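You operate a simulated robot arm through the tools that you are given. There is no shell and no other tool. Be economical: measure what you need, move in short steps, check, and stop when the job is done.

You run a simulated two-armed robot. Do the job below in one go: nothing can be reset, and whatever is moved stays where it is left.

TASK
Pull the oil filter off its head and shut it in the waste tin.
Fine: hold the filter head still as you pull.

Only the result counts: the job must be done as asked and must still hold three seconds after the hand-in. Knocking over, shifting, dropping, spilling or breaking anything else fails it.

THE ROBOT
Two 7-joint arms with two-finger parallel grippers on one trunk, on a base that drives. Base frame: it is fixed to the floor where the robot stands at the start and does not move with it; the origin is under the middle of the robot, x ahead of it, y to its left, z up; the surface under the hand at the start is at about z = 850. Readings come in mm, degrees, newtons and seconds.
The left shoulder is at the start at [50, 209, 1296], the right one opposite. With the tool pointing down near the work surface each hand reaches from about 100 to 880 mm from the robot's upright axis, wherever it stands, measured 20 degrees to its own side. Places, roughly: waste tin inside [700, 0, 900]; waste tin lid [700, 0, 900]. Payload 4.4 kg a hand.
Tool frame (each hand has its own): the origin (TCP) lies between the finger pads and is the grasp point; the fingertips stand 23 mm ahead of it; z points along the fingers, y is the line along which they close. The gripper opens to 94 mm. The fingers are 38 mm wide and 10 mm thick; the gripper's body (54 by 96 mm) begins 39 mm behind the TCP.
Orientation is that of the tool frame in the base frame, as a unit quaternion [x, y, z, w]. With the fingers straight down and closing along the base's y, the tool's x points along the base's -x, its y along +y and its z along -z.

THE INTERFACE
- The arms move only by the tool play_rows. It takes "left_targets", "right_targets" or both (then of equal length, played together; a hand with none holds still); each is a list of rows, each a list of 3 entries, a list of its own where there are three numbers: the shift along the base's x, y, z in mm, then the turn, a rotation vector about the base's x, y, z in degrees, then the gripper command, from -1 (shut) to 1 (fully open), values between in proportion. In form: [[[tx, ty, tz], [rx, ry, rz], fingers], ...]. A call has 1 to 10 rows; each row is the pose to reach, as a shift and turn from the pose commanded when the call began. Rows are played at 5 a second. More than 50 mm and 8.6 degrees between two rows, or a gripper value outside its range, and nothing of the call is played. A pose out of reach is approached as far as the arm can. The call stops where the force on the tool passes 90 N (or 10 N more than at its start, if that is more) or the arm is blocked; 0.2 s more then pass. The fingers move at their own pace (about 108 mm/s each) and stop on an object; they squeeze with about 27 N. The grip force told is the motor's: it shows also when the fingers shut on nothing. Time passes only in rows, and 0.2 s behind the last, so rows that repeat a pose let the fingers close. It gives the time, the measured TCP pose, the force on the tool (base axes), the opening and the grip force at its end, in the units of the frame above (readings bear some noise), with the torque about the TCP (base axes, N m) and any sound that the robot's microphone picked up.
- Cameras (640 x 400 px; columns grow to the right, rows downward): "scene" is now at [149.4, 25.4, 1464.7]; the picture's right is [0.28, -0.96, 0.00], its down [-0.58, -0.17, -0.79] and it looks along [0.76, 0.23, -0.61] (base axes); focal length 261 px, centre (320, 200). "left" rides on the left gripper at [86, -16, -74] in its tool frame; the picture's right is [0.18, 0.98, 0.00], its down [-0.58, 0.11, -0.81] and it looks along [-0.79, 0.15, 0.59] (tool axes); focal length 243 px, centre (320, 200). "right" rides on the right gripper at [86, 16, -75] in its tool frame; the picture's right is [-0.18, 0.98, 0.00], its down [-0.58, -0.11, -0.81] and it looks along [-0.79, -0.15, 0.59] (tool axes); focal length 243 px, centre (320, 200). There is no depth. A picture from a camera that has moved, and an enlarged one, comes with that camera's place and axes in the base frame and with its lens.
- snapshot(camera): a new picture of that camera. It takes no simulated time.
- raise_lower(by): slides the trunk up (or, below 0, down) by that many mm; the arms and the scene camera ride with it, the base frame stays. It gives what a move gives, with no picture.
- roll_base(legs): drives the robot by 1 to 6 legs, each [ahead, left, turn to the left] in mm, mm and degrees, along the robot's own axes; the way and the turn of a leg run together, so that a leg with both is an arc; at most 1500 mm and 180 degrees a leg. The arms and the cameras ride along, it lands a little off, and it stops where it bumps. It gives what a move gives.
- aim_head(pan, tilt): turns the head with the scene camera to pan (to the left, within 80 degrees either way) and tilt (down, from -29 to 69), counted from straight ahead of the robot. It gives what a move gives.
- close_up(camera, box): a new picture of the part [left, top, right, bottom] of that camera's present view, enlarged. It takes no simulated time.
- sign_off(): hands the job in; it is judged then, once.

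Go step by step. Nothing tells you exact positions but the pictures and the camera data: compare them with the known pose of the tool, close in by small moves and look again before you grip or let go. The budget is 120 turns and 108 pictures, counting those below and the enlarged ones. Unless the task says otherwise, let go and move clear before handing in.

The tools are called after "Request:" by a JSON object that holds its "name" and its "arguments". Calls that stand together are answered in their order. play_rows: Moves the arms, as the interface text tells. Its arguments: {"type":"object","properties":{"left_targets":{"type":"array","items":{"type":"array"}},"right_targets":{"type":"array","items":{"type":"array"}}},"required":[]} The other tools are called the same way: raise_lower (by) slides the trunk up or down; roll_base (legs) drives the base; aim_head (pan, tilt) turns the head that bears the scene camera; snapshot (camera) takes a picture; close_up (camera, box) takes an enlarged picture of a part of a camera's view; sign_off () hands the job in.

At the start:

```text
time: 0.0
left_tool_pos: [570.4, 416.7, 1203.5]
left_tcp_rot: [0.0, 1.0, 0.001, 0.0]
left_contact_force: [0.6, 1.0, 0.2]
left_wrist_torque: [-0.02, 0.01, -0.01]
left_gripper_width: 93.8
left_grasp_force: 0.0
right_tool_pos: [503.0, -91.4, 1266.7]
right_tcp_rot: [0.0, 1.0, 0.0, 0.0]
right_contact_force: [-0.1, -0.2, -0.9]
right_wrist_torque: [0.0, -0.01, 0.01]
right_gripper_width: 93.8
right_grasp_force: 0.1
trunk travel left (down, up): [-375.0, 188.0]
robot x, y, heading: [-0.5, -2.4, 0.2]
head pan, tilt: [16.5, 37.4]
```

scene: 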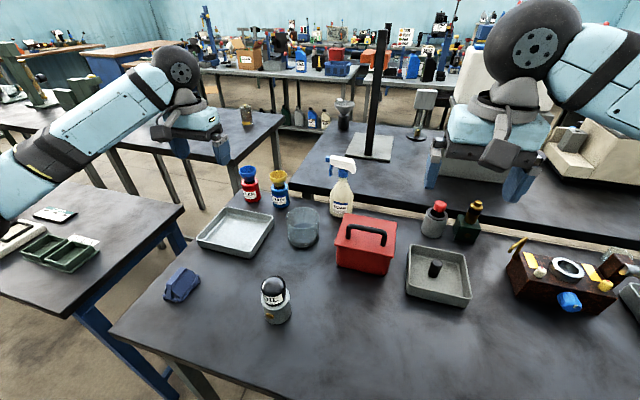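
right: 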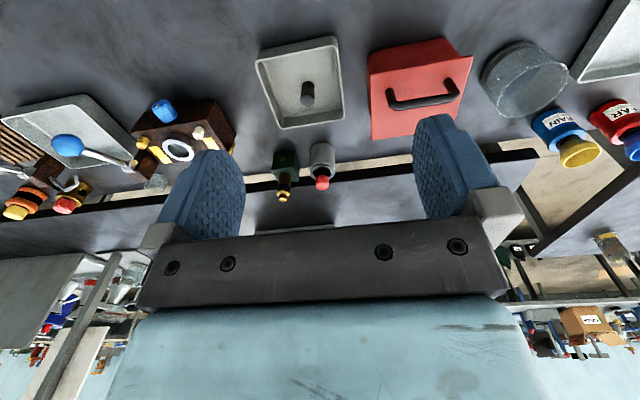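
left: 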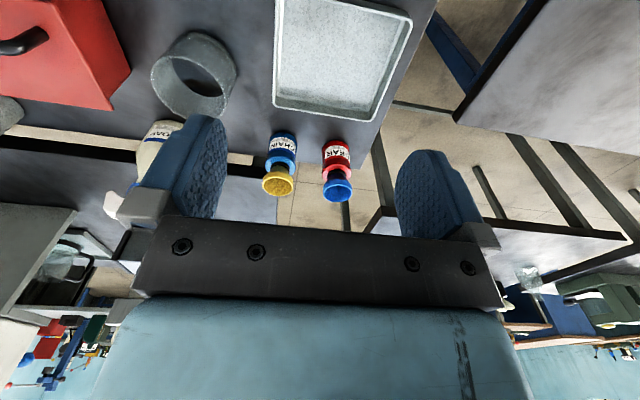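

I see a workbench with a red handled tin near [700,0], and on the right a brown block with a blue part that may carry the oil filter. I will take closer looks first.

Request:
{"name": "close_up", "arguments": {"camera": "scene", "box": [480, 200, 640, 340]}}

Request:
{"name": "close_up", "arguments": {"camera": "scene", "box": [320, 180, 500, 320]}}

Request:
{"name": "close_up", "arguments": {"camera": "scene", "box": [150, 150, 380, 340]}}

Request:
{"name": "aim_head", "arguments": {"pan": -30, "tilt": 45}}

Request:
{"name": "snapshot", "arguments": {"camera": "scene"}}

```text
2.86 times, centred on (560, 270) of scene
camera zoom: at [149.4, 25.4, 1464.7], right [0.28, -0.96, 0.0], down [-0.58, -0.17, -0.79], along [0.76, 0.23, -0.61], focal length 746 px, centre (-366, 0)
```

zoom: 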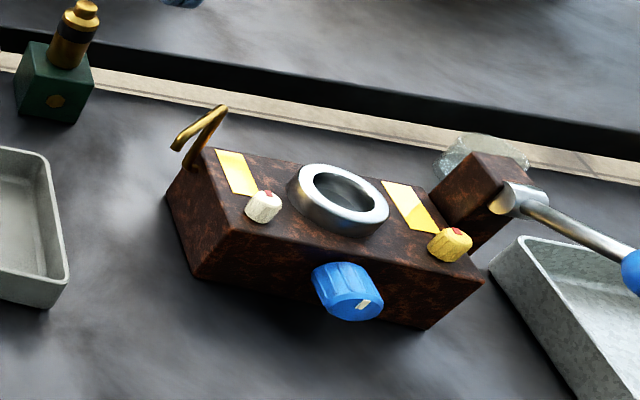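

```text
2.86 times, centred on (410, 250) of scene
camera zoom: at [149.4, 25.4, 1464.7], right [0.28, -0.96, 0.0], down [-0.58, -0.17, -0.79], along [0.76, 0.23, -0.61], focal length 746 px, centre (63, 57)
```

zoom: 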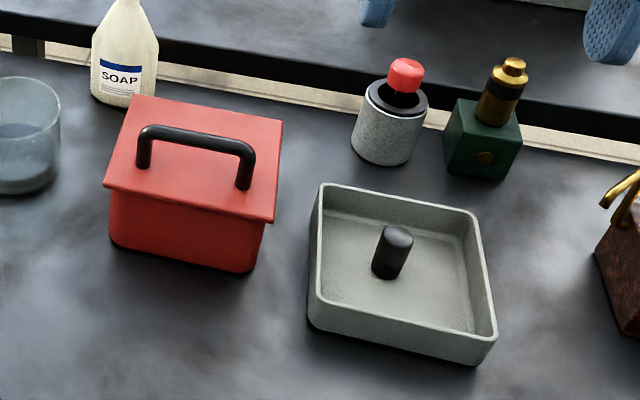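

```text
2.11 times, centred on (265, 245) of scene
camera zoom: at [149.4, 25.4, 1464.7], right [0.28, -0.96, 0.0], down [-0.58, -0.17, -0.79], along [0.76, 0.23, -0.61], focal length 550 px, centre (436, 105)
```

zoom: 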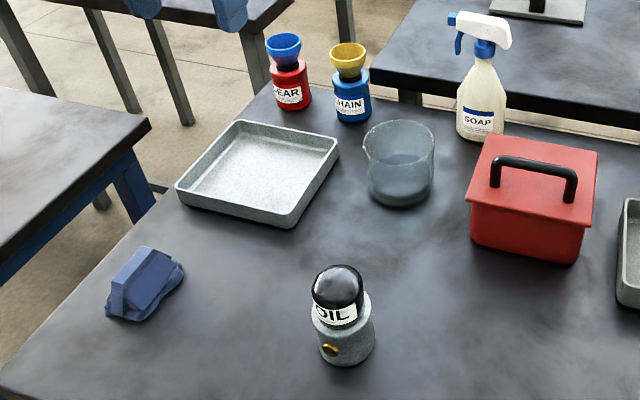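

```text
time: 1.1
left_tool_pos: [572.0, 416.2, 1203.4]
left_tcp_rot: [0.001, 1.0, 0.0, 0.0]
left_contact_force: [-0.8, -0.5, 0.2]
left_wrist_torque: [0.01, 0.01, -0.02]
left_gripper_width: 93.8
left_grasp_force: 0.0
right_tool_pos: [502.7, -91.4, 1266.4]
right_tcp_rot: [0.001, 1.0, 0.001, 0.0]
right_contact_force: [-0.4, 0.0, -0.8]
right_wrist_torque: [-0.01, 0.0, -0.01]
right_gripper_width: 93.9
right_grasp_force: 0.0
trunk travel left (down, up): [-375.0, 188.0]
robot x, y, heading: [-2.4, 0.8, 0.1]
head pan, tilt: [-30.0, 45.0]
```

```text
101 pictures are left
camera scene: at [136.8, -39.8, 1453.5], right [-0.5, -0.87, 0.0], down [-0.61, 0.35, -0.71], along [0.61, -0.35, -0.71], focal length 261 px, centre (320, 200)
```

scene: 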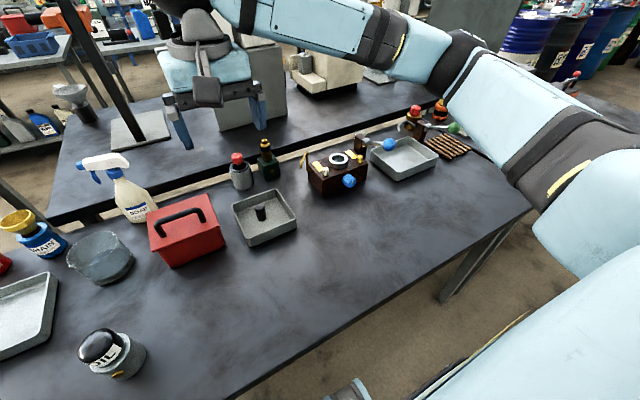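

The black "OIL" canister on the grey base near [448, 229] looks like the filter on its head, and the red handled box is the tin. I'll aim the head at both and enlarge.

Request:
{"name": "aim_head", "arguments": {"pan": 18, "tilt": 52}}

Request:
{"name": "snapshot", "arguments": {"camera": "scene"}}

Request:
{"name": "close_up", "arguments": {"camera": "right", "box": [340, 10, 500, 150]}}

```text
time: 2.3
left_tool_pos: [572.0, 416.5, 1202.3]
left_tcp_rot: [0.0, 1.0, -0.001, 0.0]
left_contact_force: [-0.3, 1.1, 0.2]
left_wrist_torque: [0.04, -0.03, -0.01]
left_gripper_width: 94.0
left_grasp_force: 0.1
right_tool_pos: [502.4, -91.0, 1266.5]
right_tcp_rot: [0.002, 1.0, 0.0, 0.001]
right_contact_force: [0.5, 0.3, 0.2]
right_wrist_torque: [0.0, 0.0, 0.01]
right_gripper_width: 94.0
right_grasp_force: 0.1
trunk travel left (down, up): [-375.0, 188.0]
robot x, y, heading: [0.7, 0.9, 0.0]
head pan, tilt: [18.0, 52.0]
```

```text
100 pictures are left
camera scene: at [137.8, 23.9, 1444.0], right [0.31, -0.95, 0.0], down [-0.75, -0.24, -0.62], along [0.59, 0.19, -0.79], focal length 261 px, centre (320, 200)
```

scene: 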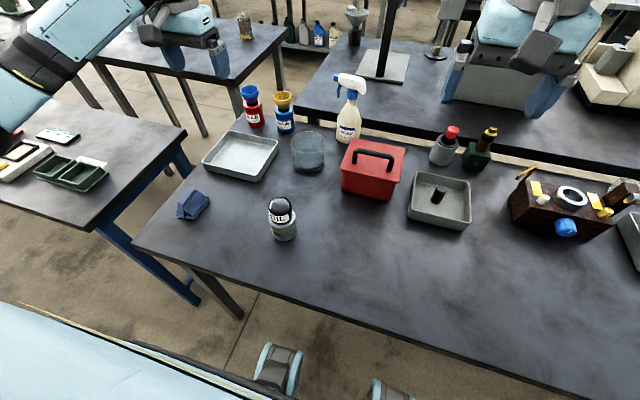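

```text
2.86 times, centred on (420, 80) of right
camera zoom: at [416.3, -73.3, 1341.1], right [0.19, 0.98, 0.0], down [0.58, -0.11, 0.81], along [0.79, -0.15, -0.59], focal length 693 px, centre (34, 543)
```

zoom: 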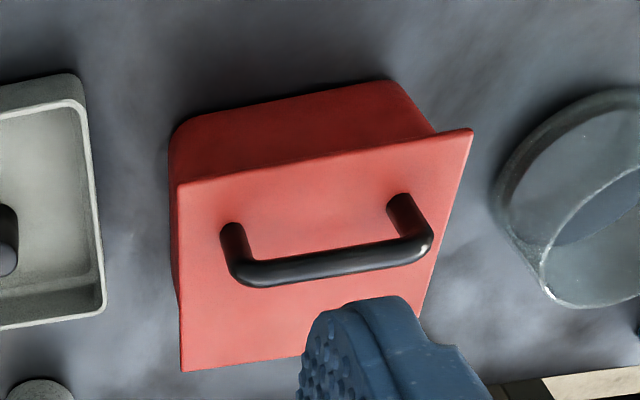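

The OIL unit stands alone at the near edge of the bench and the tin lid has a bar handle. I'll enlarge both for shapes and edges.

Request:
{"name": "close_up", "arguments": {"camera": "scene", "box": [250, 185, 314, 249]}}

Request:
{"name": "close_up", "arguments": {"camera": "scene", "box": [325, 125, 421, 210]}}

```text
6.25 times, centred on (282, 217) of scene
camera zoom: at [137.8, 23.9, 1444.0], right [0.31, -0.95, 0.0], down [-0.75, -0.24, -0.62], along [0.59, 0.19, -0.79], focal length 1633 px, centre (558, 94)
```

zoom: 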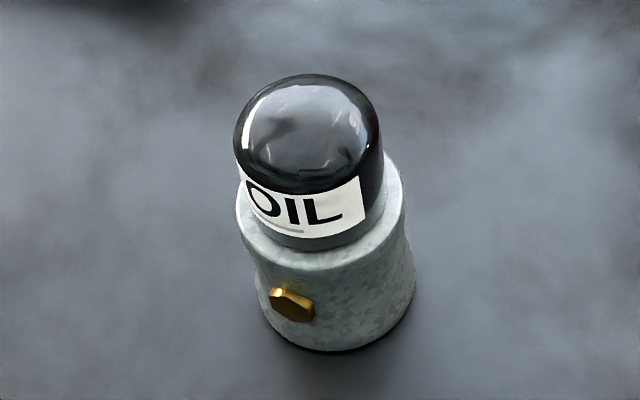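

```text
4.71 times, centred on (373, 168) of scene
camera zoom: at [137.8, 23.9, 1444.0], right [0.31, -0.95, 0.0], down [-0.75, -0.24, -0.62], along [0.59, 0.19, -0.79], focal length 1229 px, centre (71, 353)
```

zoom: 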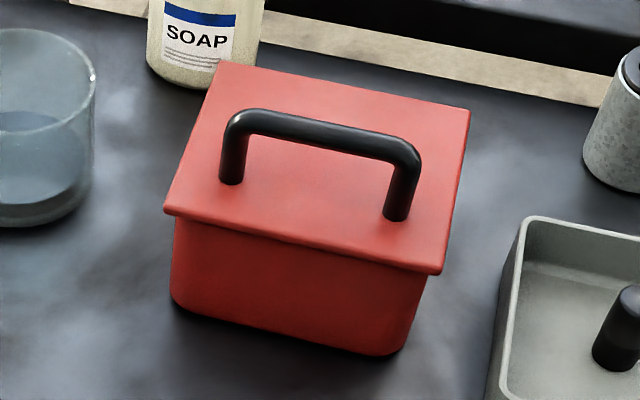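

Triangulating the two views: tin lid top at z≈940, centre about [700, 48], its bar handle near the front edge at about [662, 48, 990], so the lid is probably hinged at the back. I'll bring the left hand (turned 90°) over the handle to look, and move the right hand aside.

Request:
{"name": "play_rows", "arguments": {"left_targets": [[[6, -32, 0], [0, 0, 8.5], 1], [[12, -64, 0], [0, 0, 17], 1], [[18, -96, 0], [0, 0, 25.5], 1], [[24, -128, 0], [0, 0, 34], 1], [[30, -160, 0], [0, 0, 42.5], 1], [[36, -192, 0], [0, 0, 51], 1], [[42, -224, 0], [0, 0, 59.5], 1], [[48, -256, 0], [0, 0, 68], 1], [[54, -288, 0], [0, 0, 76.5], 1], [[60, -320, 0], [0, 0, 85], 1]], "right_targets": [[[-20, -30, 0], [0, 0, 0], 1], [[-40, -60, 0], [0, 0, 0], 1], [[-60, -90, 0], [0, 0, 0], 1], [[-80, -120, 0], [0, 0, 0], 1], [[-100, -150, 0], [0, 0, 0], 1], [[-120, -180, 0], [0, 0, 0], 1], [[-120, -180, 0], [0, 0, 0], 1], [[-120, -180, 0], [0, 0, 0], 1], [[-120, -180, 0], [0, 0, 0], 1], [[-120, -180, 0], [0, 0, 0], 1]]}}

Request:
{"name": "snapshot", "arguments": {"camera": "left"}}

Request:
{"name": "snapshot", "arguments": {"camera": "scene"}}

```text
time: 4.5
left_tool_pos: [631.2, 94.6, 1201.8]
left_tcp_rot: [-0.676, 0.737, 0.001, 0.001]
left_contact_force: [0.3, 0.3, -0.2]
left_wrist_torque: [0.01, 0.0, -0.02]
left_gripper_width: 94.1
left_grasp_force: 0.1
right_tool_pos: [382.9, -271.7, 1264.4]
right_tcp_rot: [0.001, 1.0, 0.001, 0.0]
right_contact_force: [0.3, -0.7, 0.3]
right_wrist_torque: [0.0, -0.01, 0.03]
right_gripper_width: 93.9
right_grasp_force: 0.0
trunk travel left (down, up): [-375.0, 188.0]
robot x, y, heading: [0.5, 3.1, 0.1]
head pan, tilt: [18.0, 52.0]
```

```text
96 pictures are left
camera left: at [640.9, 7.1, 1278.4], right [-0.99, -0.1, 0.0], down [-0.06, 0.59, 0.81], along [-0.08, 0.8, -0.59], focal length 243 px, centre (320, 200)
```

left: 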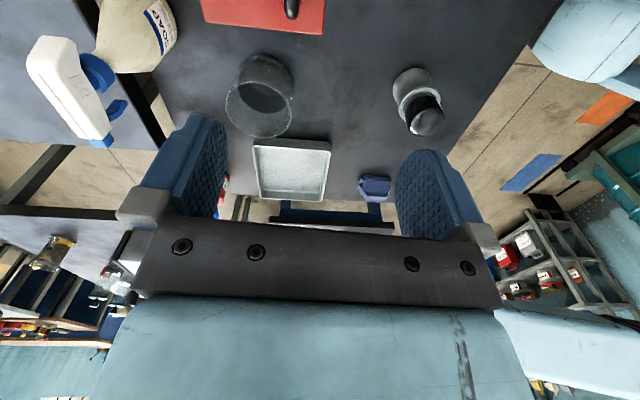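

```text
95 pictures are left
camera scene: at [138.3, 22.7, 1443.9], right [0.31, -0.95, 0.0], down [-0.75, -0.24, -0.62], along [0.59, 0.19, -0.79], focal length 261 px, centre (320, 200)
```

scene: 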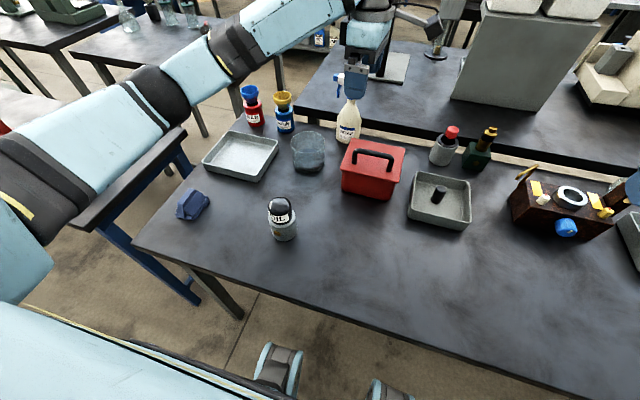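

The left hand is turned well; next it goes above the handle at z≈1050 and I look again with the scene camera.

Request:
{"name": "play_rows", "arguments": {"left_targets": [[[10, -15, -35], [0, 0, 5], 1], [[20, -30, -75], [0, 0, 5], 1], [[31, -46, -115], [0, 0, 5], 1], [[31, -46, -145], [0, 0, 5], 1]]}}

Request:
{"name": "close_up", "arguments": {"camera": "scene", "box": [300, 90, 460, 220]}}

Request:
{"name": "snapshot", "arguments": {"camera": "left"}}

```text
time: 5.5
left_tool_pos: [663.9, 50.9, 1058.2]
left_tcp_rot: [0.708, -0.706, 0.0, 0.0]
left_contact_force: [0.0, -0.1, 0.2]
left_wrist_torque: [0.0, -0.01, 0.0]
left_gripper_width: 94.0
left_grasp_force: 0.1
right_tool_pos: [381.8, -269.4, 1266.8]
right_tcp_rot: [0.001, 1.0, 0.0, 0.0]
right_contact_force: [-0.2, -0.8, 0.3]
right_wrist_torque: [-0.03, 0.02, 0.0]
right_gripper_width: 94.1
right_grasp_force: 0.0
trunk travel left (down, up): [-375.0, 188.0]
robot x, y, heading: [0.4, 0.0, -0.0]
head pan, tilt: [18.0, 52.0]
```

```text
3.08 times, centred on (380, 155) of scene
camera zoom: at [138.0, 24.5, 1444.0], right [0.31, -0.95, 0.0], down [-0.75, -0.24, -0.62], along [0.59, 0.19, -0.79], focal length 804 px, centre (135, 338)
```

zoom: 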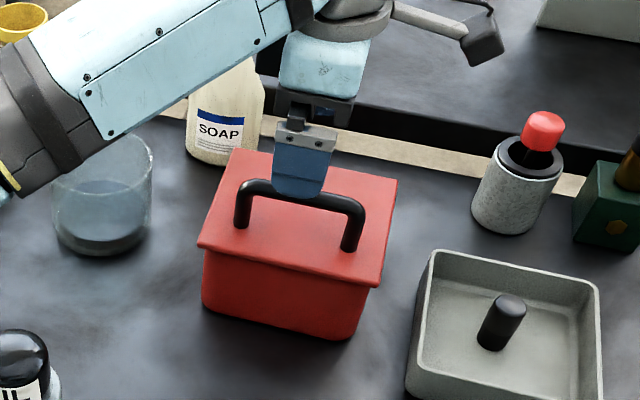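

```text
93 pictures are left
camera left: at [679.2, -35.5, 1132.9], right [-0.98, -0.18, 0.0], down [-0.11, 0.58, 0.81], along [-0.15, 0.79, -0.59], focal length 243 px, centre (320, 200)
```

left: 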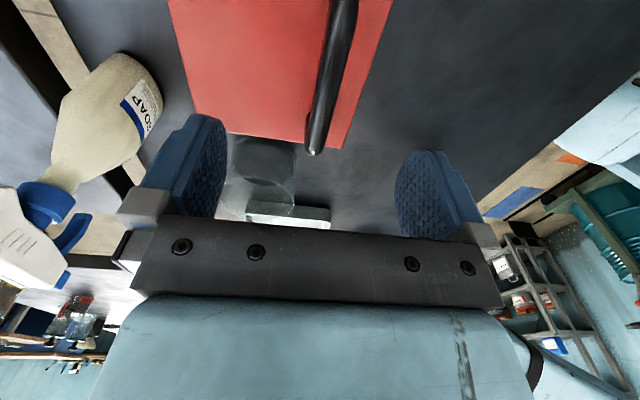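

The bar lies along y at x≈662 and is centred between the open fingers. I'll descend to it and close.

Request:
{"name": "play_rows", "arguments": {"left_targets": [[[-1, -2, -30], [0, 0, 0], 1], [[-2, -2, -50], [0, 0, 0], 1], [[-2, -2, -66], [0, 0, 0], 1], [[-2, -2, -66], [0, 0, 0], -1], [[-2, -2, -66], [0, 0, 0], -1], [[-2, -2, -66], [0, 0, 0], -1]]}}

Request:
{"name": "close_up", "arguments": {"camera": "scene", "box": [300, 90, 460, 220]}}

```text
time: 6.9
left_tool_pos: [660.1, 51.4, 992.5]
left_tcp_rot: [0.707, -0.707, 0.0, -0.001]
left_contact_force: [-3.4, 0.7, -1.8]
left_wrist_torque: [0.02, 0.07, -0.02]
left_gripper_width: 14.3
left_grasp_force: 45.0
right_tool_pos: [382.4, -269.5, 1266.3]
right_tcp_rot: [0.001, 1.0, 0.0, 0.0]
right_contact_force: [-0.3, -0.2, 0.5]
right_wrist_torque: [0.0, 0.01, -0.01]
right_gripper_width: 93.9
right_grasp_force: 0.0
trunk travel left (down, up): [-375.0, 188.0]
robot x, y, heading: [1.1, -0.7, 0.0]
head pan, tilt: [18.0, 52.0]
```

```text
3.08 times, centred on (380, 155) of scene
camera zoom: at [137.5, 24.1, 1443.9], right [0.31, -0.95, 0.0], down [-0.75, -0.24, -0.62], along [0.59, 0.19, -0.79], focal length 804 px, centre (135, 338)
```

zoom: 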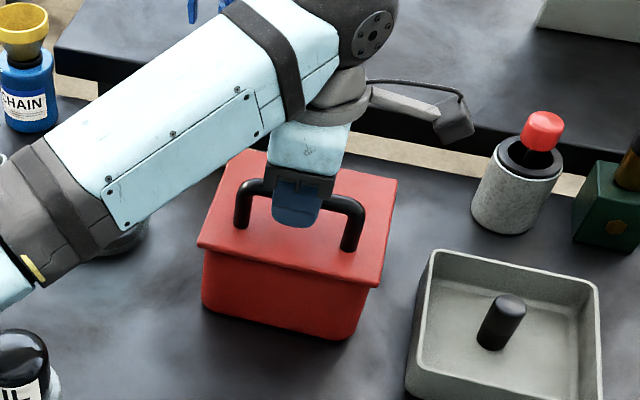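

Bar gripped (14 mm). I'll lift a small bit along the arc a rear hinge would give and check the forces and picture.

Request:
{"name": "play_rows", "arguments": {"left_targets": [[[1, 0, 3], [0, 0, 0], -1], [[3, 0, 6], [0, 0, 0], -1], [[5, 0, 10], [0, 0, 0], -1], [[8, 0, 15], [0, 0, 0], -1]]}}

Request:
{"name": "close_up", "arguments": {"camera": "scene", "box": [300, 90, 460, 220]}}

```text
time: 7.9
left_tool_pos: [669.2, 51.7, 1008.5]
left_tcp_rot: [0.708, -0.707, 0.0, 0.0]
left_contact_force: [-9.7, 2.7, -2.9]
left_wrist_torque: [0.55, 0.28, 0.23]
left_gripper_width: 15.0
left_grasp_force: 45.2
right_tool_pos: [381.3, -270.5, 1267.9]
right_tcp_rot: [0.001, 1.0, -0.001, 0.001]
right_contact_force: [0.2, 0.0, -0.5]
right_wrist_torque: [0.0, 0.0, -0.02]
right_gripper_width: 93.6
right_grasp_force: 0.0
trunk travel left (down, up): [-375.0, 188.0]
robot x, y, heading: [-1.0, 1.0, -0.1]
head pan, tilt: [18.0, 52.0]
```

```text
3.08 times, centred on (380, 155) of scene
camera zoom: at [136.6, 24.2, 1444.1], right [0.31, -0.95, 0.0], down [-0.75, -0.24, -0.62], along [0.59, 0.19, -0.79], focal length 804 px, centre (135, 338)
```

zoom: 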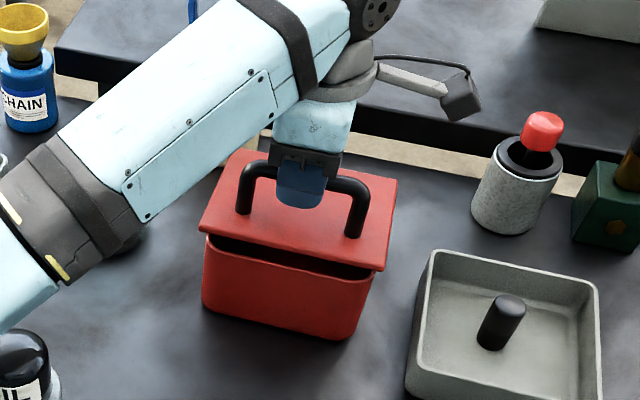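

The front of the lid rises while the rear stays and the tin has not moved: hinged at the rear, about [770, 942]. I'll follow that arc in small steps to 40°.

Request:
{"name": "play_rows", "arguments": {"left_targets": [[[4.5, 0, 6.6], [0, 0, 0], -1], [[9.8, 0, 13.2], [0, 0, 0], -1], [[15.4, 0, 19.4], [0, 0, 0], -1], [[21.5, 0, 25.2], [0, 0, 0], -1], [[28, 0, 30.5], [0, 0, 0], -1], [[35, 0, 35.5], [0, 0, 0], -1]]}}

Request:
{"name": "close_up", "arguments": {"camera": "scene", "box": [300, 90, 460, 220]}}

```text
time: 9.3
left_tool_pos: [702.3, 49.7, 1044.1]
left_tcp_rot: [0.707, -0.707, 0.001, 0.0]
left_contact_force: [-11.4, 5.0, 5.3]
left_wrist_torque: [1.01, 0.33, 1.08]
left_gripper_width: 14.5
left_grasp_force: 45.2
right_tool_pos: [378.9, -270.0, 1266.8]
right_tcp_rot: [0.001, 1.0, 0.0, 0.001]
right_contact_force: [-0.6, 0.1, 0.5]
right_wrist_torque: [0.0, -0.01, -0.02]
right_gripper_width: 93.9
right_grasp_force: 0.0
trunk travel left (down, up): [-375.0, 188.0]
robot x, y, heading: [-0.5, -1.3, -0.1]
head pan, tilt: [18.0, 52.0]
```

```text
3.08 times, centred on (380, 155) of scene
camera zoom: at [135.5, 24.6, 1444.2], right [0.31, -0.95, 0.0], down [-0.75, -0.24, -0.62], along [0.59, 0.19, -0.79], focal length 804 px, centre (135, 338)
```

zoom: 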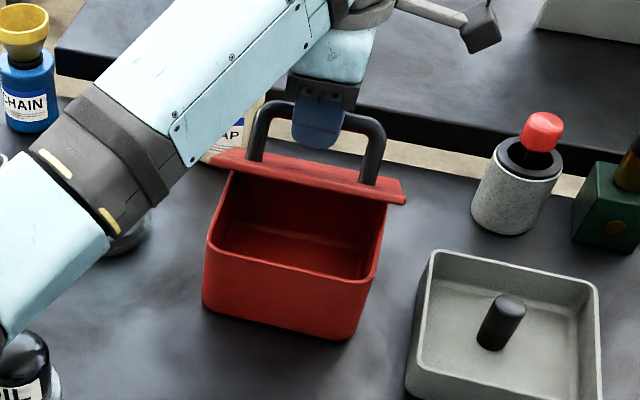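

The arc fits and the tin stays put. I'll continue opening to about 72°.

Request:
{"name": "play_rows", "arguments": {"left_targets": [[[7.2, 0, 4.5], [0, 0, 0], -1], [[14.6, 0, 8.3], [0, 0, 0], -1], [[22.4, 0, 11.7], [0, 0, 0], -1], [[30.4, 0, 14.5], [0, 0, 0], -1], [[38.5, 0, 16.8], [0, 0, 0], -1], [[46.8, 0, 18.5], [0, 0, 0], -1], [[55.1, 0, 19.6], [0, 0, 0], -1], [[63.5, 0, 20.1], [0, 0, 0], -1], [[72, 0, 20], [0, 0, 0], -1], [[80.4, 0, 19.4], [0, 0, 0], -1]]}}

Request:
{"name": "close_up", "arguments": {"camera": "scene", "box": [300, 90, 460, 220]}}

```text
time: 11.5
left_tool_pos: [783.6, 49.7, 1061.3]
left_tcp_rot: [-0.707, 0.707, 0.0, 0.0]
left_contact_force: [-4.9, 4.4, -4.1]
left_wrist_torque: [1.15, 0.33, 1.71]
left_gripper_width: 15.0
left_grasp_force: 45.2
right_tool_pos: [382.2, -269.7, 1267.0]
right_tcp_rot: [0.001, 1.0, 0.0, 0.0]
right_contact_force: [-0.2, 1.1, -0.7]
right_wrist_torque: [0.04, -0.03, 0.02]
right_gripper_width: 94.1
right_grasp_force: 0.1
trunk travel left (down, up): [-375.0, 188.0]
robot x, y, heading: [1.1, -2.7, -0.0]
head pan, tilt: [18.0, 52.0]
```

```text
3.08 times, centred on (380, 155) of scene
camera zoom: at [137.5, 24.3, 1443.9], right [0.31, -0.95, 0.0], down [-0.75, -0.24, -0.62], along [0.59, 0.19, -0.79], focal length 804 px, centre (135, 338)
```

zoom: 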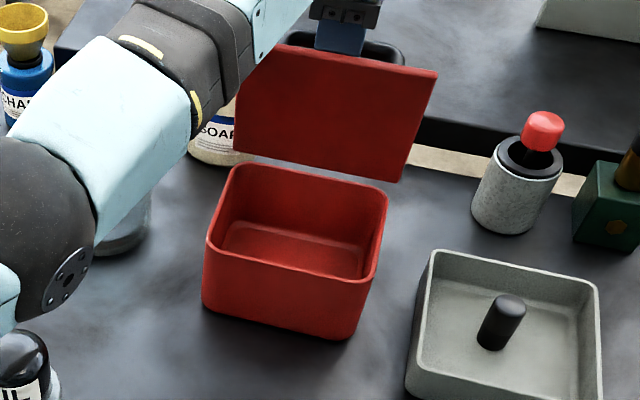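

The lid is at about 70° and the tin still in place. I'll go past upright to ~104°, tilting the hand a little along with it.

Request:
{"name": "play_rows", "arguments": {"left_targets": [[[8.3, 0, -1.3], [0, 2.5, 0], -1], [[16.5, 0, -3.1], [0, 5, 0], -1], [[24.6, 0, -5.5], [0, 7.5, 0], -1], [[32.6, 0, -8.5], [0, 10, 0], -1], [[40.2, 0, -11.9], [0, 12.5, 0], -1], [[47.6, 0, -15.9], [0, 15, 0], -1], [[54.7, 0, -20.5], [0, 17.5, 0], -1], [[61.5, 0, -25.5], [0, 20, 0], -1]]}}

Request:
{"name": "close_up", "arguments": {"camera": "scene", "box": [300, 90, 460, 220]}}

```text
time: 13.3
left_tool_pos: [781.4, 59.8, 1052.3]
left_tcp_rot: [0.698, -0.698, -0.113, 0.113]
left_contact_force: [4.0, -23.9, 22.4]
left_wrist_torque: [-0.68, -0.02, 0.99]
left_gripper_width: 14.6
left_grasp_force: 45.4
left hand out of reach, approached as far as the arm can: row 4, 5, 6, 7, 8
right_tool_pos: [378.4, -272.4, 1266.2]
right_tcp_rot: [0.001, 1.0, 0.002, 0.0]
right_contact_force: [0.1, -0.6, 0.4]
right_wrist_torque: [0.04, -0.01, -0.01]
right_gripper_width: 93.9
right_grasp_force: 0.0
trunk travel left (down, up): [-375.0, 188.0]
robot x, y, heading: [0.7, 1.2, -0.0]
head pan, tilt: [18.0, 52.0]
```

```text
3.08 times, centred on (380, 155) of scene
camera zoom: at [134.9, 20.2, 1444.4], right [0.31, -0.95, 0.0], down [-0.75, -0.24, -0.62], along [0.59, 0.19, -0.79], focal length 804 px, centre (135, 338)
```

zoom: 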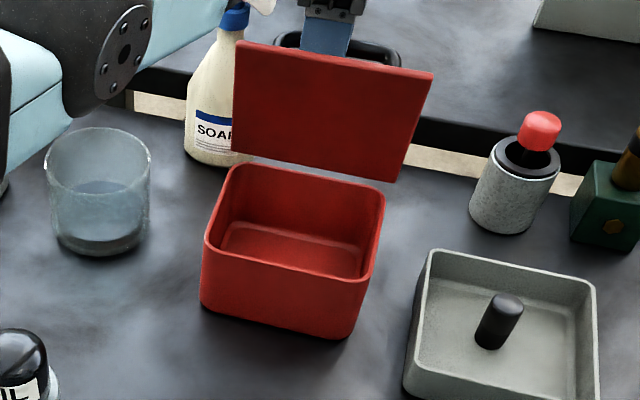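

The tilt put the pose out of reach and the hand is straining sideways. I'll undo the tilt and go back to the ~76° point.

Request:
{"name": "play_rows", "arguments": {"left_targets": [[[-14, 0, 10], [0, -5, 0], -1], [[-29, 0, 17], [0, -10, 0], -1], [[-45, 0, 22], [0, -15, 0], -1], [[-57, 0, 25], [0, -20, 0], -1], [[-57, 0, 25], [0, -20, 0], -1]]}}

Request:
{"name": "close_up", "arguments": {"camera": "scene", "box": [300, 90, 460, 220]}}

```text
time: 14.5
left_tool_pos: [730.8, 64.3, 1067.6]
left_tcp_rot: [0.709, -0.706, -0.004, 0.003]
left_contact_force: [8.1, -5.2, -41.8]
left_wrist_torque: [0.26, -0.07, 0.52]
left_gripper_width: 14.4
left_grasp_force: 45.5
right_tool_pos: [389.3, -269.5, 1263.9]
right_tcp_rot: [0.0, 1.0, 0.001, -0.004]
right_contact_force: [0.8, 0.6, 0.1]
right_wrist_torque: [-0.02, 0.03, -0.01]
right_gripper_width: 94.1
right_grasp_force: 0.1
trunk travel left (down, up): [-375.0, 188.0]
robot x, y, heading: [-3.1, -0.7, 0.0]
head pan, tilt: [18.0, 52.0]
```

```text
3.08 times, centred on (380, 155) of scene
camera zoom: at [145.0, 24.1, 1443.2], right [0.31, -0.95, 0.0], down [-0.75, -0.24, -0.61], along [0.58, 0.19, -0.79], focal length 804 px, centre (135, 338)
```

zoom: 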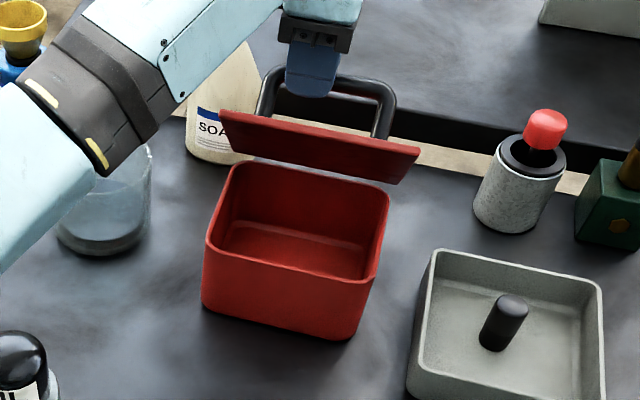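

The command reference had saturated, so the hand is now ~46° and pulling up about 10+ mm too high. I'll relax it down onto the arc.

Request:
{"name": "play_rows", "arguments": {"left_targets": [[[0, 0, -6], [0, 0, 0], -1], [[0, 0, -12], [0, 0, 0], -1], [[0, 0, -18], [0, 0, 0], -1]]}}

```text
time: 15.3
left_tool_pos: [723.5, 64.5, 1066.1]
left_tcp_rot: [-0.707, 0.707, -0.005, 0.003]
left_contact_force: [-9.4, 11.1, 30.3]
left_wrist_torque: [0.08, 0.07, 0.74]
left_gripper_width: 14.8
left_grasp_force: 45.3
right_tool_pos: [377.1, -267.6, 1269.6]
right_tcp_rot: [-0.001, 1.0, -0.001, 0.003]
right_contact_force: [0.3, -0.3, 0.0]
right_wrist_torque: [0.02, -0.01, -0.01]
right_gripper_width: 94.0
right_grasp_force: 0.0
trunk travel left (down, up): [-375.0, 188.0]
robot x, y, heading: [-2.4, -1.6, 0.1]
head pan, tilt: [18.0, 52.0]
```

Request:
{"name": "play_rows", "arguments": {"left_targets": [[[2, 0, 4], [0, 0, 0], -1], [[3, 0, 8], [0, 0, 0], -1], [[3, 0, 8], [0, 0, 0], -1]]}}

Request:
{"name": "close_up", "arguments": {"camera": "scene", "box": [300, 90, 460, 220]}}

Request:
{"name": "snapshot", "arguments": {"camera": "left"}}

```text
time: 16.1
left_tool_pos: [725.3, 64.5, 1068.0]
left_tcp_rot: [0.707, -0.707, 0.001, 0.0]
left_contact_force: [-11.6, 10.7, 16.4]
left_wrist_torque: [0.39, 0.45, 0.75]
left_gripper_width: 14.7
left_grasp_force: 44.8
right_tool_pos: [379.4, -269.2, 1268.0]
right_tcp_rot: [0.001, 1.0, -0.002, 0.003]
right_contact_force: [-0.6, -0.3, 0.6]
right_wrist_torque: [0.01, -0.02, -0.02]
right_gripper_width: 94.1
right_grasp_force: 0.1
trunk travel left (down, up): [-375.0, 188.0]
robot x, y, heading: [2.5, -2.4, -0.1]
head pan, tilt: [18.0, 52.0]
```

```text
3.08 times, centred on (380, 155) of scene
camera zoom: at [133.9, 25.2, 1444.3], right [0.31, -0.95, 0.0], down [-0.75, -0.24, -0.62], along [0.59, 0.19, -0.79], focal length 804 px, centre (135, 338)
```

zoom: 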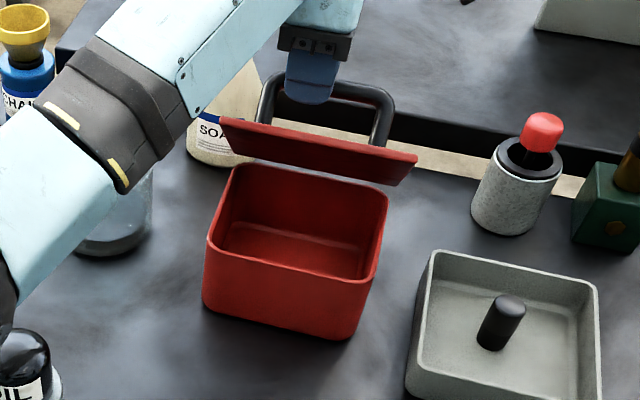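

```text
85 pictures are left
camera left: at [742.5, -22.6, 1142.7], right [-0.98, -0.18, 0.0], down [-0.11, 0.58, 0.81], along [-0.15, 0.79, -0.59], focal length 243 px, centre (320, 200)
```

left: 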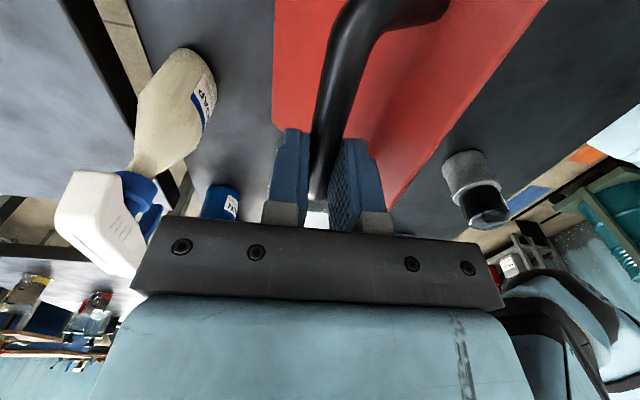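

Still gripped, lid at ~44°, though the bar slid toward the fingertips. I'll re-run the arc without tilt up to ~84°.

Request:
{"name": "play_rows", "arguments": {"left_targets": [[[9, -1, 3], [0, 0, 0], -1], [[17, -2, 5], [0, 0, 0], -1], [[25.4, -3, 6.5], [0, 0, 0], -1], [[33.7, -4, 7.5], [0, 0, 0], -1], [[42, -4, 8], [0, 0, 0], -1], [[50.6, -4, 7.7], [0, 0, 0], -1], [[59, -4, 7], [0, 0, 0], -1], [[67.3, -4, 5.5], [0, 0, 0], -1], [[75.5, -4, 3.5], [0, 0, 0], -1], [[83.6, -4, 1], [0, 0, 0], -1]]}}

Request:
{"name": "close_up", "arguments": {"camera": "scene", "box": [300, 90, 460, 220]}}

```text
time: 18.3
left_tool_pos: [813.1, 61.6, 1062.1]
left_tcp_rot: [0.708, -0.706, -0.001, 0.002]
left_contact_force: [-10.5, 21.4, -15.4]
left_wrist_torque: [0.96, 0.33, 1.24]
left_gripper_width: 14.9
left_grasp_force: 44.6
right_tool_pos: [382.6, -266.9, 1268.0]
right_tcp_rot: [0.001, 1.0, -0.002, -0.001]
right_contact_force: [0.0, -0.2, -0.5]
right_wrist_torque: [0.0, 0.03, -0.04]
right_gripper_width: 94.1
right_grasp_force: 0.0
trunk travel left (down, up): [-375.0, 188.0]
robot x, y, heading: [-0.2, 1.9, 0.2]
head pan, tilt: [18.0, 52.0]
```

```text
3.08 times, centred on (380, 155) of scene
camera zoom: at [138.5, 27.2, 1443.6], right [0.31, -0.95, 0.0], down [-0.75, -0.25, -0.61], along [0.58, 0.19, -0.79], focal length 804 px, centre (135, 338)
```

zoom: 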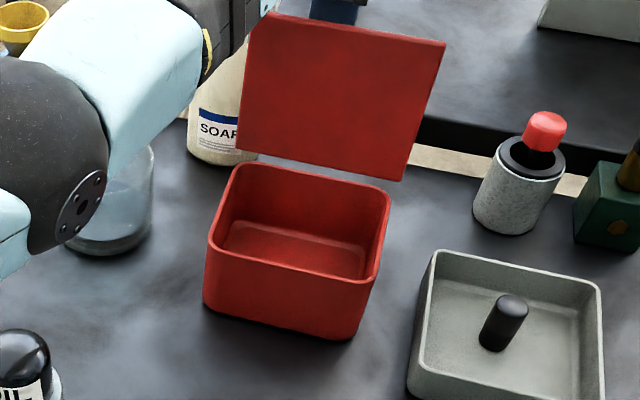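

Lid near 85° and tin unmoved. Let me check the arm's clearance to the soap bottle before the last bit.

Request:
{"name": "close_up", "arguments": {"camera": "scene", "box": [180, 0, 500, 200]}}

Request:
{"name": "snapshot", "arguments": {"camera": "left"}}

```text
2.00 times, centred on (340, 100) of scene
camera zoom: at [138.5, 27.2, 1443.6], right [0.31, -0.95, 0.0], down [-0.75, -0.25, -0.61], along [0.58, 0.19, -0.79], focal length 522 px, centre (280, 400)
```

zoom: 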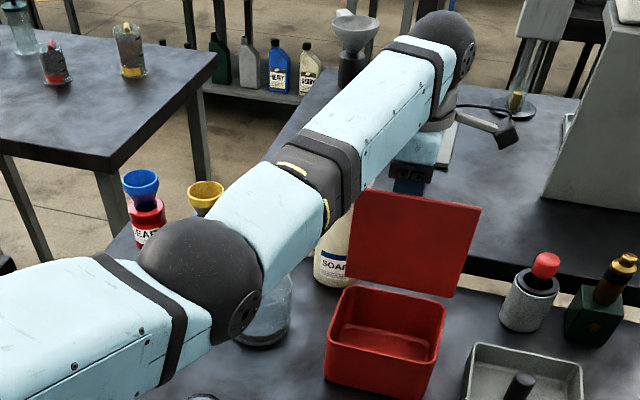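

```text
82 pictures are left
camera left: at [829.2, -24.0, 1138.2], right [-0.98, -0.19, 0.0], down [-0.11, 0.58, 0.81], along [-0.15, 0.79, -0.59], focal length 243 px, centre (320, 200)
```

left: 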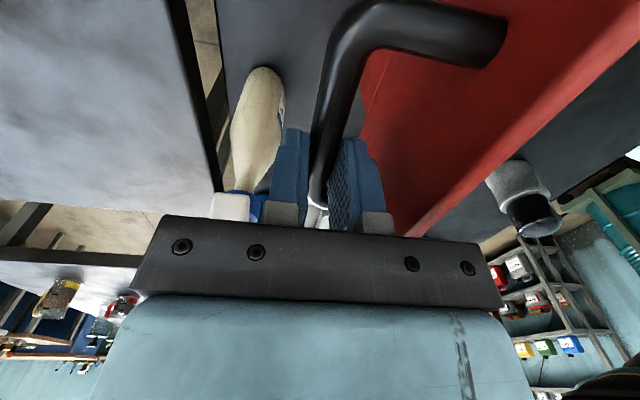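

The bottle top (~1040) is below the hand body and clear. I'll move on to ~97°.

Request:
{"name": "play_rows", "arguments": {"left_targets": [[[4, 0, -5], [0, 0, 0], -1], [[8, 0, -8], [0, 0, 0], -1], [[12, 0, -11], [0, 0, 0], -1], [[16, 0, -13], [0, 0, 0], -1], [[20, 0, -15], [0, 0, 0], -1], [[25, 0, -18], [0, 0, 0], -1]]}}

Request:
{"name": "close_up", "arguments": {"camera": "scene", "box": [300, 90, 460, 220]}}

Request:
{"name": "snapshot", "arguments": {"camera": "left"}}

```text
time: 19.5
left_tool_pos: [818.6, 62.2, 1059.9]
left_tcp_rot: [0.708, -0.706, -0.006, 0.004]
left_contact_force: [-52.2, 13.6, 23.4]
left_wrist_torque: [0.36, 1.09, 0.7]
left_gripper_width: 14.8
left_grasp_force: 45.2
right_tool_pos: [371.3, -268.0, 1271.2]
right_tcp_rot: [-0.001, 1.0, 0.001, 0.005]
right_contact_force: [0.0, 1.0, 0.2]
right_wrist_torque: [0.01, 0.01, 0.02]
right_gripper_width: 94.0
right_grasp_force: 0.1
trunk travel left (down, up): [-375.0, 188.0]
robot x, y, heading: [-3.3, -1.1, 0.2]
head pan, tilt: [18.0, 52.0]
stopped in row 5 (left hand): the force on the tool passed its limit at 94 N (the readings are from after the stop); the commanded pose is now the measured one
```

```text
3.08 times, centred on (380, 155) of scene
camera zoom: at [123.9, 25.4, 1445.9], right [0.31, -0.95, 0.0], down [-0.74, -0.25, -0.62], along [0.59, 0.19, -0.78], focal length 804 px, centre (135, 338)
```

zoom: 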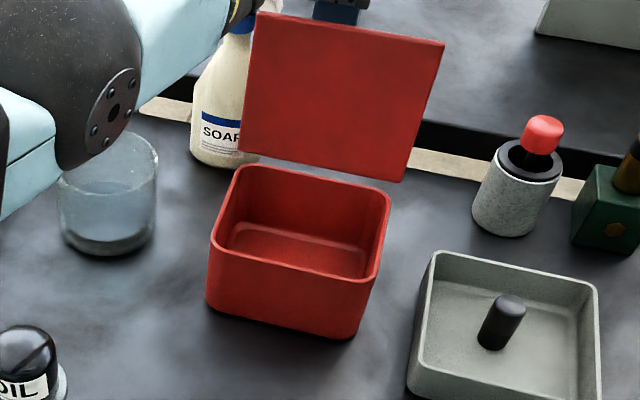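

```text
80 pictures are left
camera left: at [834.9, -24.6, 1135.3], right [-0.98, -0.19, 0.01], down [-0.1, 0.58, 0.81], along [-0.16, 0.79, -0.59], focal length 243 px, centre (320, 200)
```

left: 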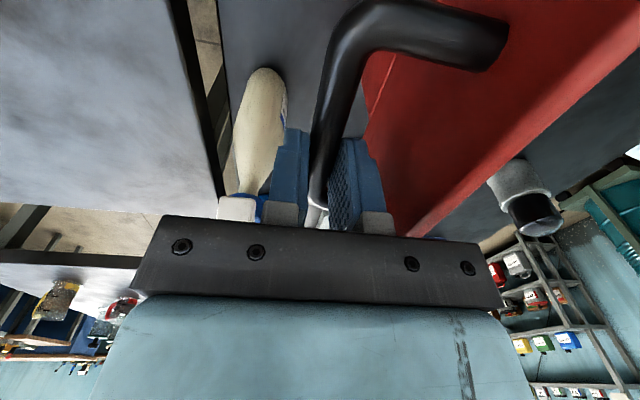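

The lid hit its stop (~90°), and the tin held. I'll ease off slightly and open the fingers to see whether it stays.

Request:
{"name": "play_rows", "arguments": {"left_targets": [[[-2, 0, -1], [0, 0, 0], -1], [[-2, 0, -1], [0, 0, 0], -0.6], [[-2, 0, -1], [0, 0, 0], -0.3], [[-2, 0, -1], [0, 0, 0], -0.3]]}}

Request:
{"name": "close_up", "arguments": {"camera": "scene", "box": [300, 90, 460, 220]}}

Request:
{"name": "snapshot", "arguments": {"camera": "left"}}

```text
time: 20.5
left_tool_pos: [825.6, 59.0, 1048.5]
left_tcp_rot: [0.708, -0.707, -0.008, 0.006]
left_contact_force: [-0.7, 0.7, 0.2]
left_wrist_torque: [0.01, 0.0, 0.01]
left_gripper_width: 32.8
left_grasp_force: 0.2
right_tool_pos: [381.9, -268.6, 1266.1]
right_tcp_rot: [0.0, 1.0, 0.001, 0.0]
right_contact_force: [0.9, 0.3, 0.0]
right_wrist_torque: [0.01, -0.01, 0.01]
right_gripper_width: 94.0
right_grasp_force: 0.0
trunk travel left (down, up): [-375.0, 188.0]
robot x, y, heading: [-5.5, -0.1, -0.0]
head pan, tilt: [18.0, 52.0]
```

```text
3.08 times, centred on (380, 155) of scene
camera zoom: at [136.8, 24.2, 1443.9], right [0.31, -0.95, 0.0], down [-0.75, -0.24, -0.62], along [0.59, 0.19, -0.79], focal length 804 px, centre (135, 338)
```

zoom: 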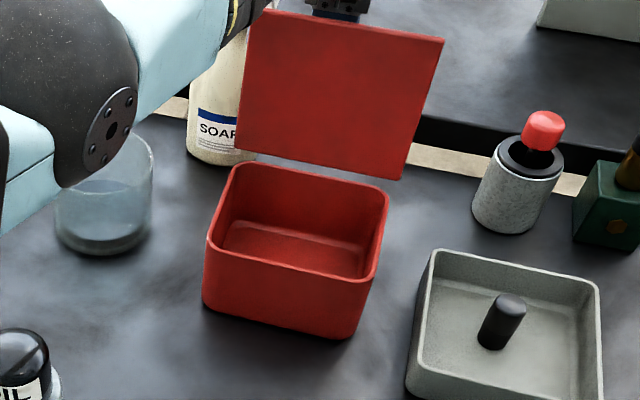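

```text
78 pictures are left
camera left: at [842.9, -27.8, 1123.8], right [-0.98, -0.18, 0.02], down [-0.09, 0.58, 0.81], along [-0.16, 0.79, -0.59], focal length 243 px, centre (320, 200)
```

left: 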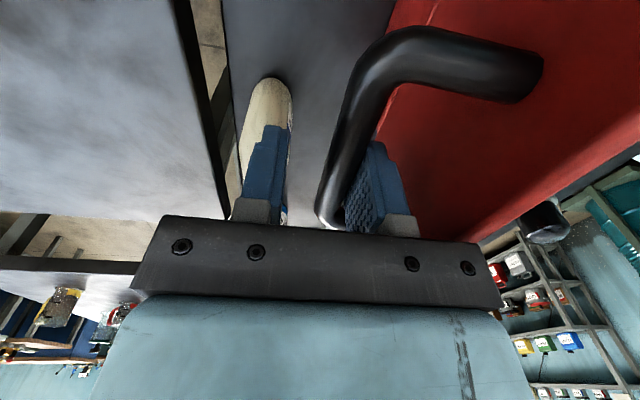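

No load on the hand: the lid seems to rest by itself. I'll raise the hand straight up and check.

Request:
{"name": "play_rows", "arguments": {"left_targets": [[[0, 0, 15], [0, 0, 0], -0.1], [[0, 0, 35], [0, 0, 0], -0.1], [[0, 0, 60], [0, 0, 0], -0.1], [[0, 0, 100], [0, 0, 0], -0.1]]}}

Request:
{"name": "close_up", "arguments": {"camera": "scene", "box": [300, 90, 460, 220]}}

```text
time: 21.5
left_tool_pos: [824.3, 58.9, 1149.3]
left_tcp_rot: [0.707, -0.707, -0.007, 0.006]
left_contact_force: [-0.3, 1.0, 0.2]
left_wrist_torque: [0.0, 0.0, -0.01]
left_gripper_width: 42.4
left_grasp_force: 0.1
right_tool_pos: [379.8, -268.9, 1267.3]
right_tcp_rot: [0.0, 1.0, 0.001, 0.0]
right_contact_force: [-0.1, 0.2, 0.5]
right_wrist_torque: [0.05, 0.0, -0.02]
right_gripper_width: 94.0
right_grasp_force: 0.1
trunk travel left (down, up): [-375.0, 188.0]
robot x, y, heading: [-0.4, 1.7, 0.4]
head pan, tilt: [18.0, 52.0]
```

```text
3.08 times, centred on (380, 155) of scene
camera zoom: at [135.5, 24.0, 1444.0], right [0.31, -0.95, 0.0], down [-0.75, -0.24, -0.62], along [0.59, 0.19, -0.79], focal length 804 px, centre (135, 338)
```

zoom: 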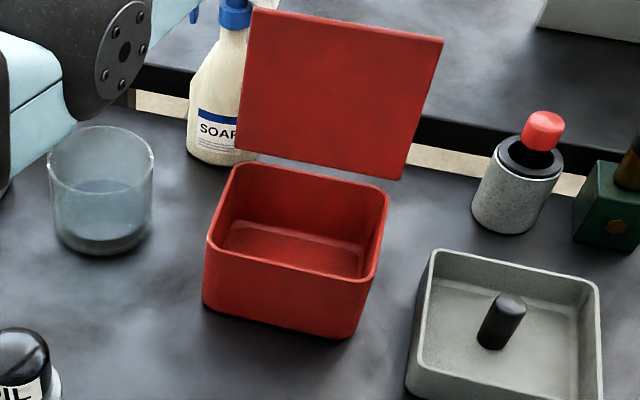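

The lid stays open on its own. Now the left hand rises and travels back toward the filter's left-front side, turning another 45°.

Request:
{"name": "play_rows", "arguments": {"left_targets": [[[0, 0, 48], [0, 0, 0], 1], [[-15, 10, 90], [0, 0, 4], 1], [[-55, 34, 95], [0, 0, 9], 1], [[-95, 58, 95], [0, 0, 14], 1], [[-135, 84, 95], [0, 0, 19], 1], [[-175, 110, 95], [0, 0, 24], 1], [[-215, 136, 95], [0, 0, 29], 1], [[-255, 162, 95], [0, 0, 34], 1], [[-295, 188, 95], [0, 0, 39], 1], [[-335, 214, 95], [0, 0, 45], 1]]}}

Request:
{"name": "snapshot", "arguments": {"camera": "scene"}}

```text
time: 23.7
left_tool_pos: [633.7, 410.6, 1103.2]
left_tcp_rot: [0.924, -0.383, -0.004, 0.008]
left_contact_force: [-0.1, 0.2, 0.5]
left_wrist_torque: [-0.05, 0.01, 0.01]
left_gripper_width: 94.1
left_grasp_force: 0.0
left hand out of reach, approached as far as the arm can: row 3, 4, 5, 6, 7, 8, 9, 10
right_tool_pos: [380.5, -268.3, 1267.4]
right_tcp_rot: [-0.001, 1.0, -0.001, 0.001]
right_contact_force: [0.1, 0.2, 0.9]
right_wrist_torque: [0.0, 0.0, 0.01]
right_gripper_width: 94.0
right_grasp_force: 0.1
trunk travel left (down, up): [-375.0, 188.0]
robot x, y, heading: [-1.5, -1.5, -0.5]
head pan, tilt: [18.0, 52.0]
```

```text
76 pictures are left
camera scene: at [135.5, 25.6, 1444.1], right [0.31, -0.95, 0.0], down [-0.75, -0.24, -0.62], along [0.59, 0.19, -0.79], focal length 261 px, centre (320, 200)
```

scene: 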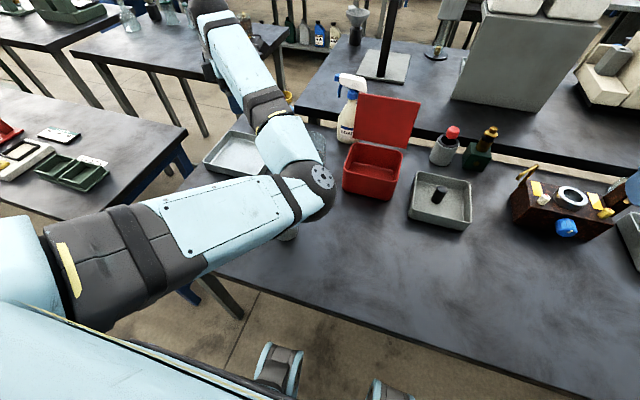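

The hand's high path was out of reach and the arm swung, but nothing was touched; the hand is at [634, 411, 1103] with the 135° yaw achieved. I'll bring it back lower toward [380, 400] in small steps.

Request:
{"name": "play_rows", "arguments": {"left_targets": [[[-40, 0, 0], [0, 0, 0], 1], [[-80, 0, 0], [0, 0, 0], 1], [[-120, 0, 0], [0, 0, 0], 1], [[-160, 0, 0], [0, 0, 0], 1], [[-200, 0, 0], [0, 0, 0], 1], [[-240, 0, 0], [0, 0, 0], 1]]}}

Request:
{"name": "snapshot", "arguments": {"camera": "scene"}}

Request:
{"name": "snapshot", "arguments": {"camera": "left"}}

```text
time: 25.1
left_tool_pos: [404.1, 497.4, 1104.2]
left_tcp_rot: [0.923, -0.384, -0.003, 0.009]
left_contact_force: [0.6, -0.3, -0.1]
left_wrist_torque: [0.03, 0.0, 0.0]
left_gripper_width: 94.0
left_grasp_force: 0.1
left hand out of reach, approached as far as the arm can: row 1, 2, 3, 4, 5, 6
right_tool_pos: [379.8, -270.8, 1266.9]
right_tcp_rot: [0.001, 1.0, 0.0, 0.002]
right_contact_force: [-0.7, 0.2, 0.9]
right_wrist_torque: [0.0, 0.01, 0.01]
right_gripper_width: 93.8
right_grasp_force: 0.0
trunk travel left (down, up): [-375.0, 188.0]
robot x, y, heading: [-2.4, 1.8, 0.1]
head pan, tilt: [18.0, 52.0]
```

```text
75 pictures are left
camera scene: at [135.6, 24.1, 1444.1], right [0.31, -0.95, 0.0], down [-0.75, -0.24, -0.62], along [0.59, 0.19, -0.79], focal length 261 px, centre (320, 200)
```

scene: 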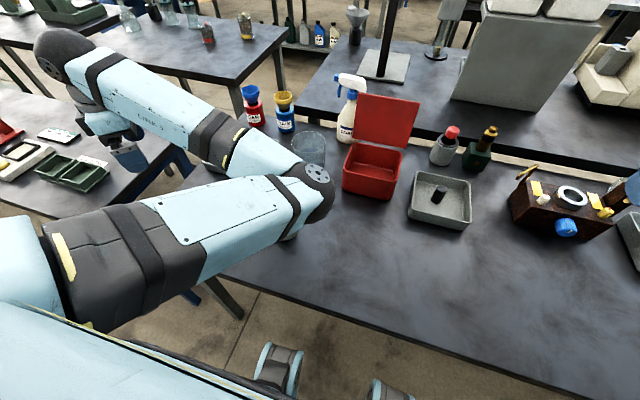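

```text
74 pictures are left
camera left: at [478.0, 448.4, 1179.9], right [-0.57, -0.82, 0.02], down [-0.48, 0.35, 0.81], along [-0.67, 0.45, -0.59], focal length 243 px, centre (320, 200)
```

left: 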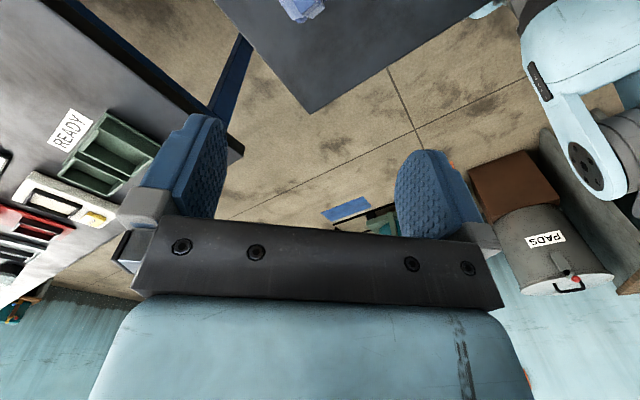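

Yaw 135° forces the elbow inward, so that approach is poor. The brass plug actually faces −x, so a better hold is from the far-left side (yaw ≈ +39°, fingers at ±129°). I'll unwind the hand back out first.

Request:
{"name": "play_rows", "arguments": {"left_targets": [[[16, 0, 6], [0, 0, -8.5], 1], [[32, 0, 12], [0, 0, -17], 1], [[48, 0, 18], [0, 0, -25.5], 1], [[64, 0, 24], [0, 0, -34], 1], [[80, 0, 30], [0, 0, -42.5], 1], [[96, 0, 36], [0, 0, -51], 1], [[112, 0, 42], [0, 0, -59.5], 1], [[128, 0, 48], [0, 0, -68], 1], [[144, 0, 54], [0, 0, -76.5], 1], [[160, 0, 60], [0, 0, -85], 1]]}}

Request:
{"name": "snapshot", "arguments": {"camera": "scene"}}

```text
time: 27.3
left_tool_pos: [568.2, 499.3, 1165.2]
left_tcp_rot: [-0.421, 0.907, 0.009, -0.004]
left_contact_force: [0.0, 0.1, -0.6]
left_wrist_torque: [0.04, 0.02, -0.01]
left_gripper_width: 93.9
left_grasp_force: 0.0
right_tool_pos: [382.0, -268.9, 1265.9]
right_tcp_rot: [0.0, 1.0, 0.0, 0.0]
right_contact_force: [0.1, 0.2, 0.1]
right_wrist_torque: [-0.04, -0.02, -0.02]
right_gripper_width: 93.9
right_grasp_force: 0.0
trunk travel left (down, up): [-375.0, 188.0]
robot x, y, heading: [-1.4, -3.0, 0.0]
head pan, tilt: [18.0, 52.0]
```

```text
73 pictures are left
camera scene: at [137.0, 24.3, 1443.9], right [0.31, -0.95, 0.0], down [-0.75, -0.24, -0.62], along [0.59, 0.19, -0.79], focal length 261 px, centre (320, 200)
```

scene: 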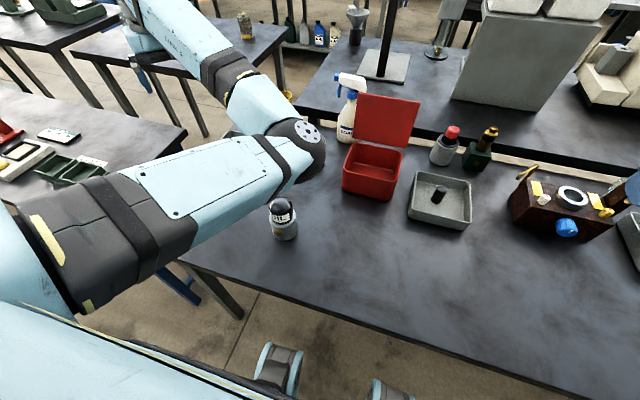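

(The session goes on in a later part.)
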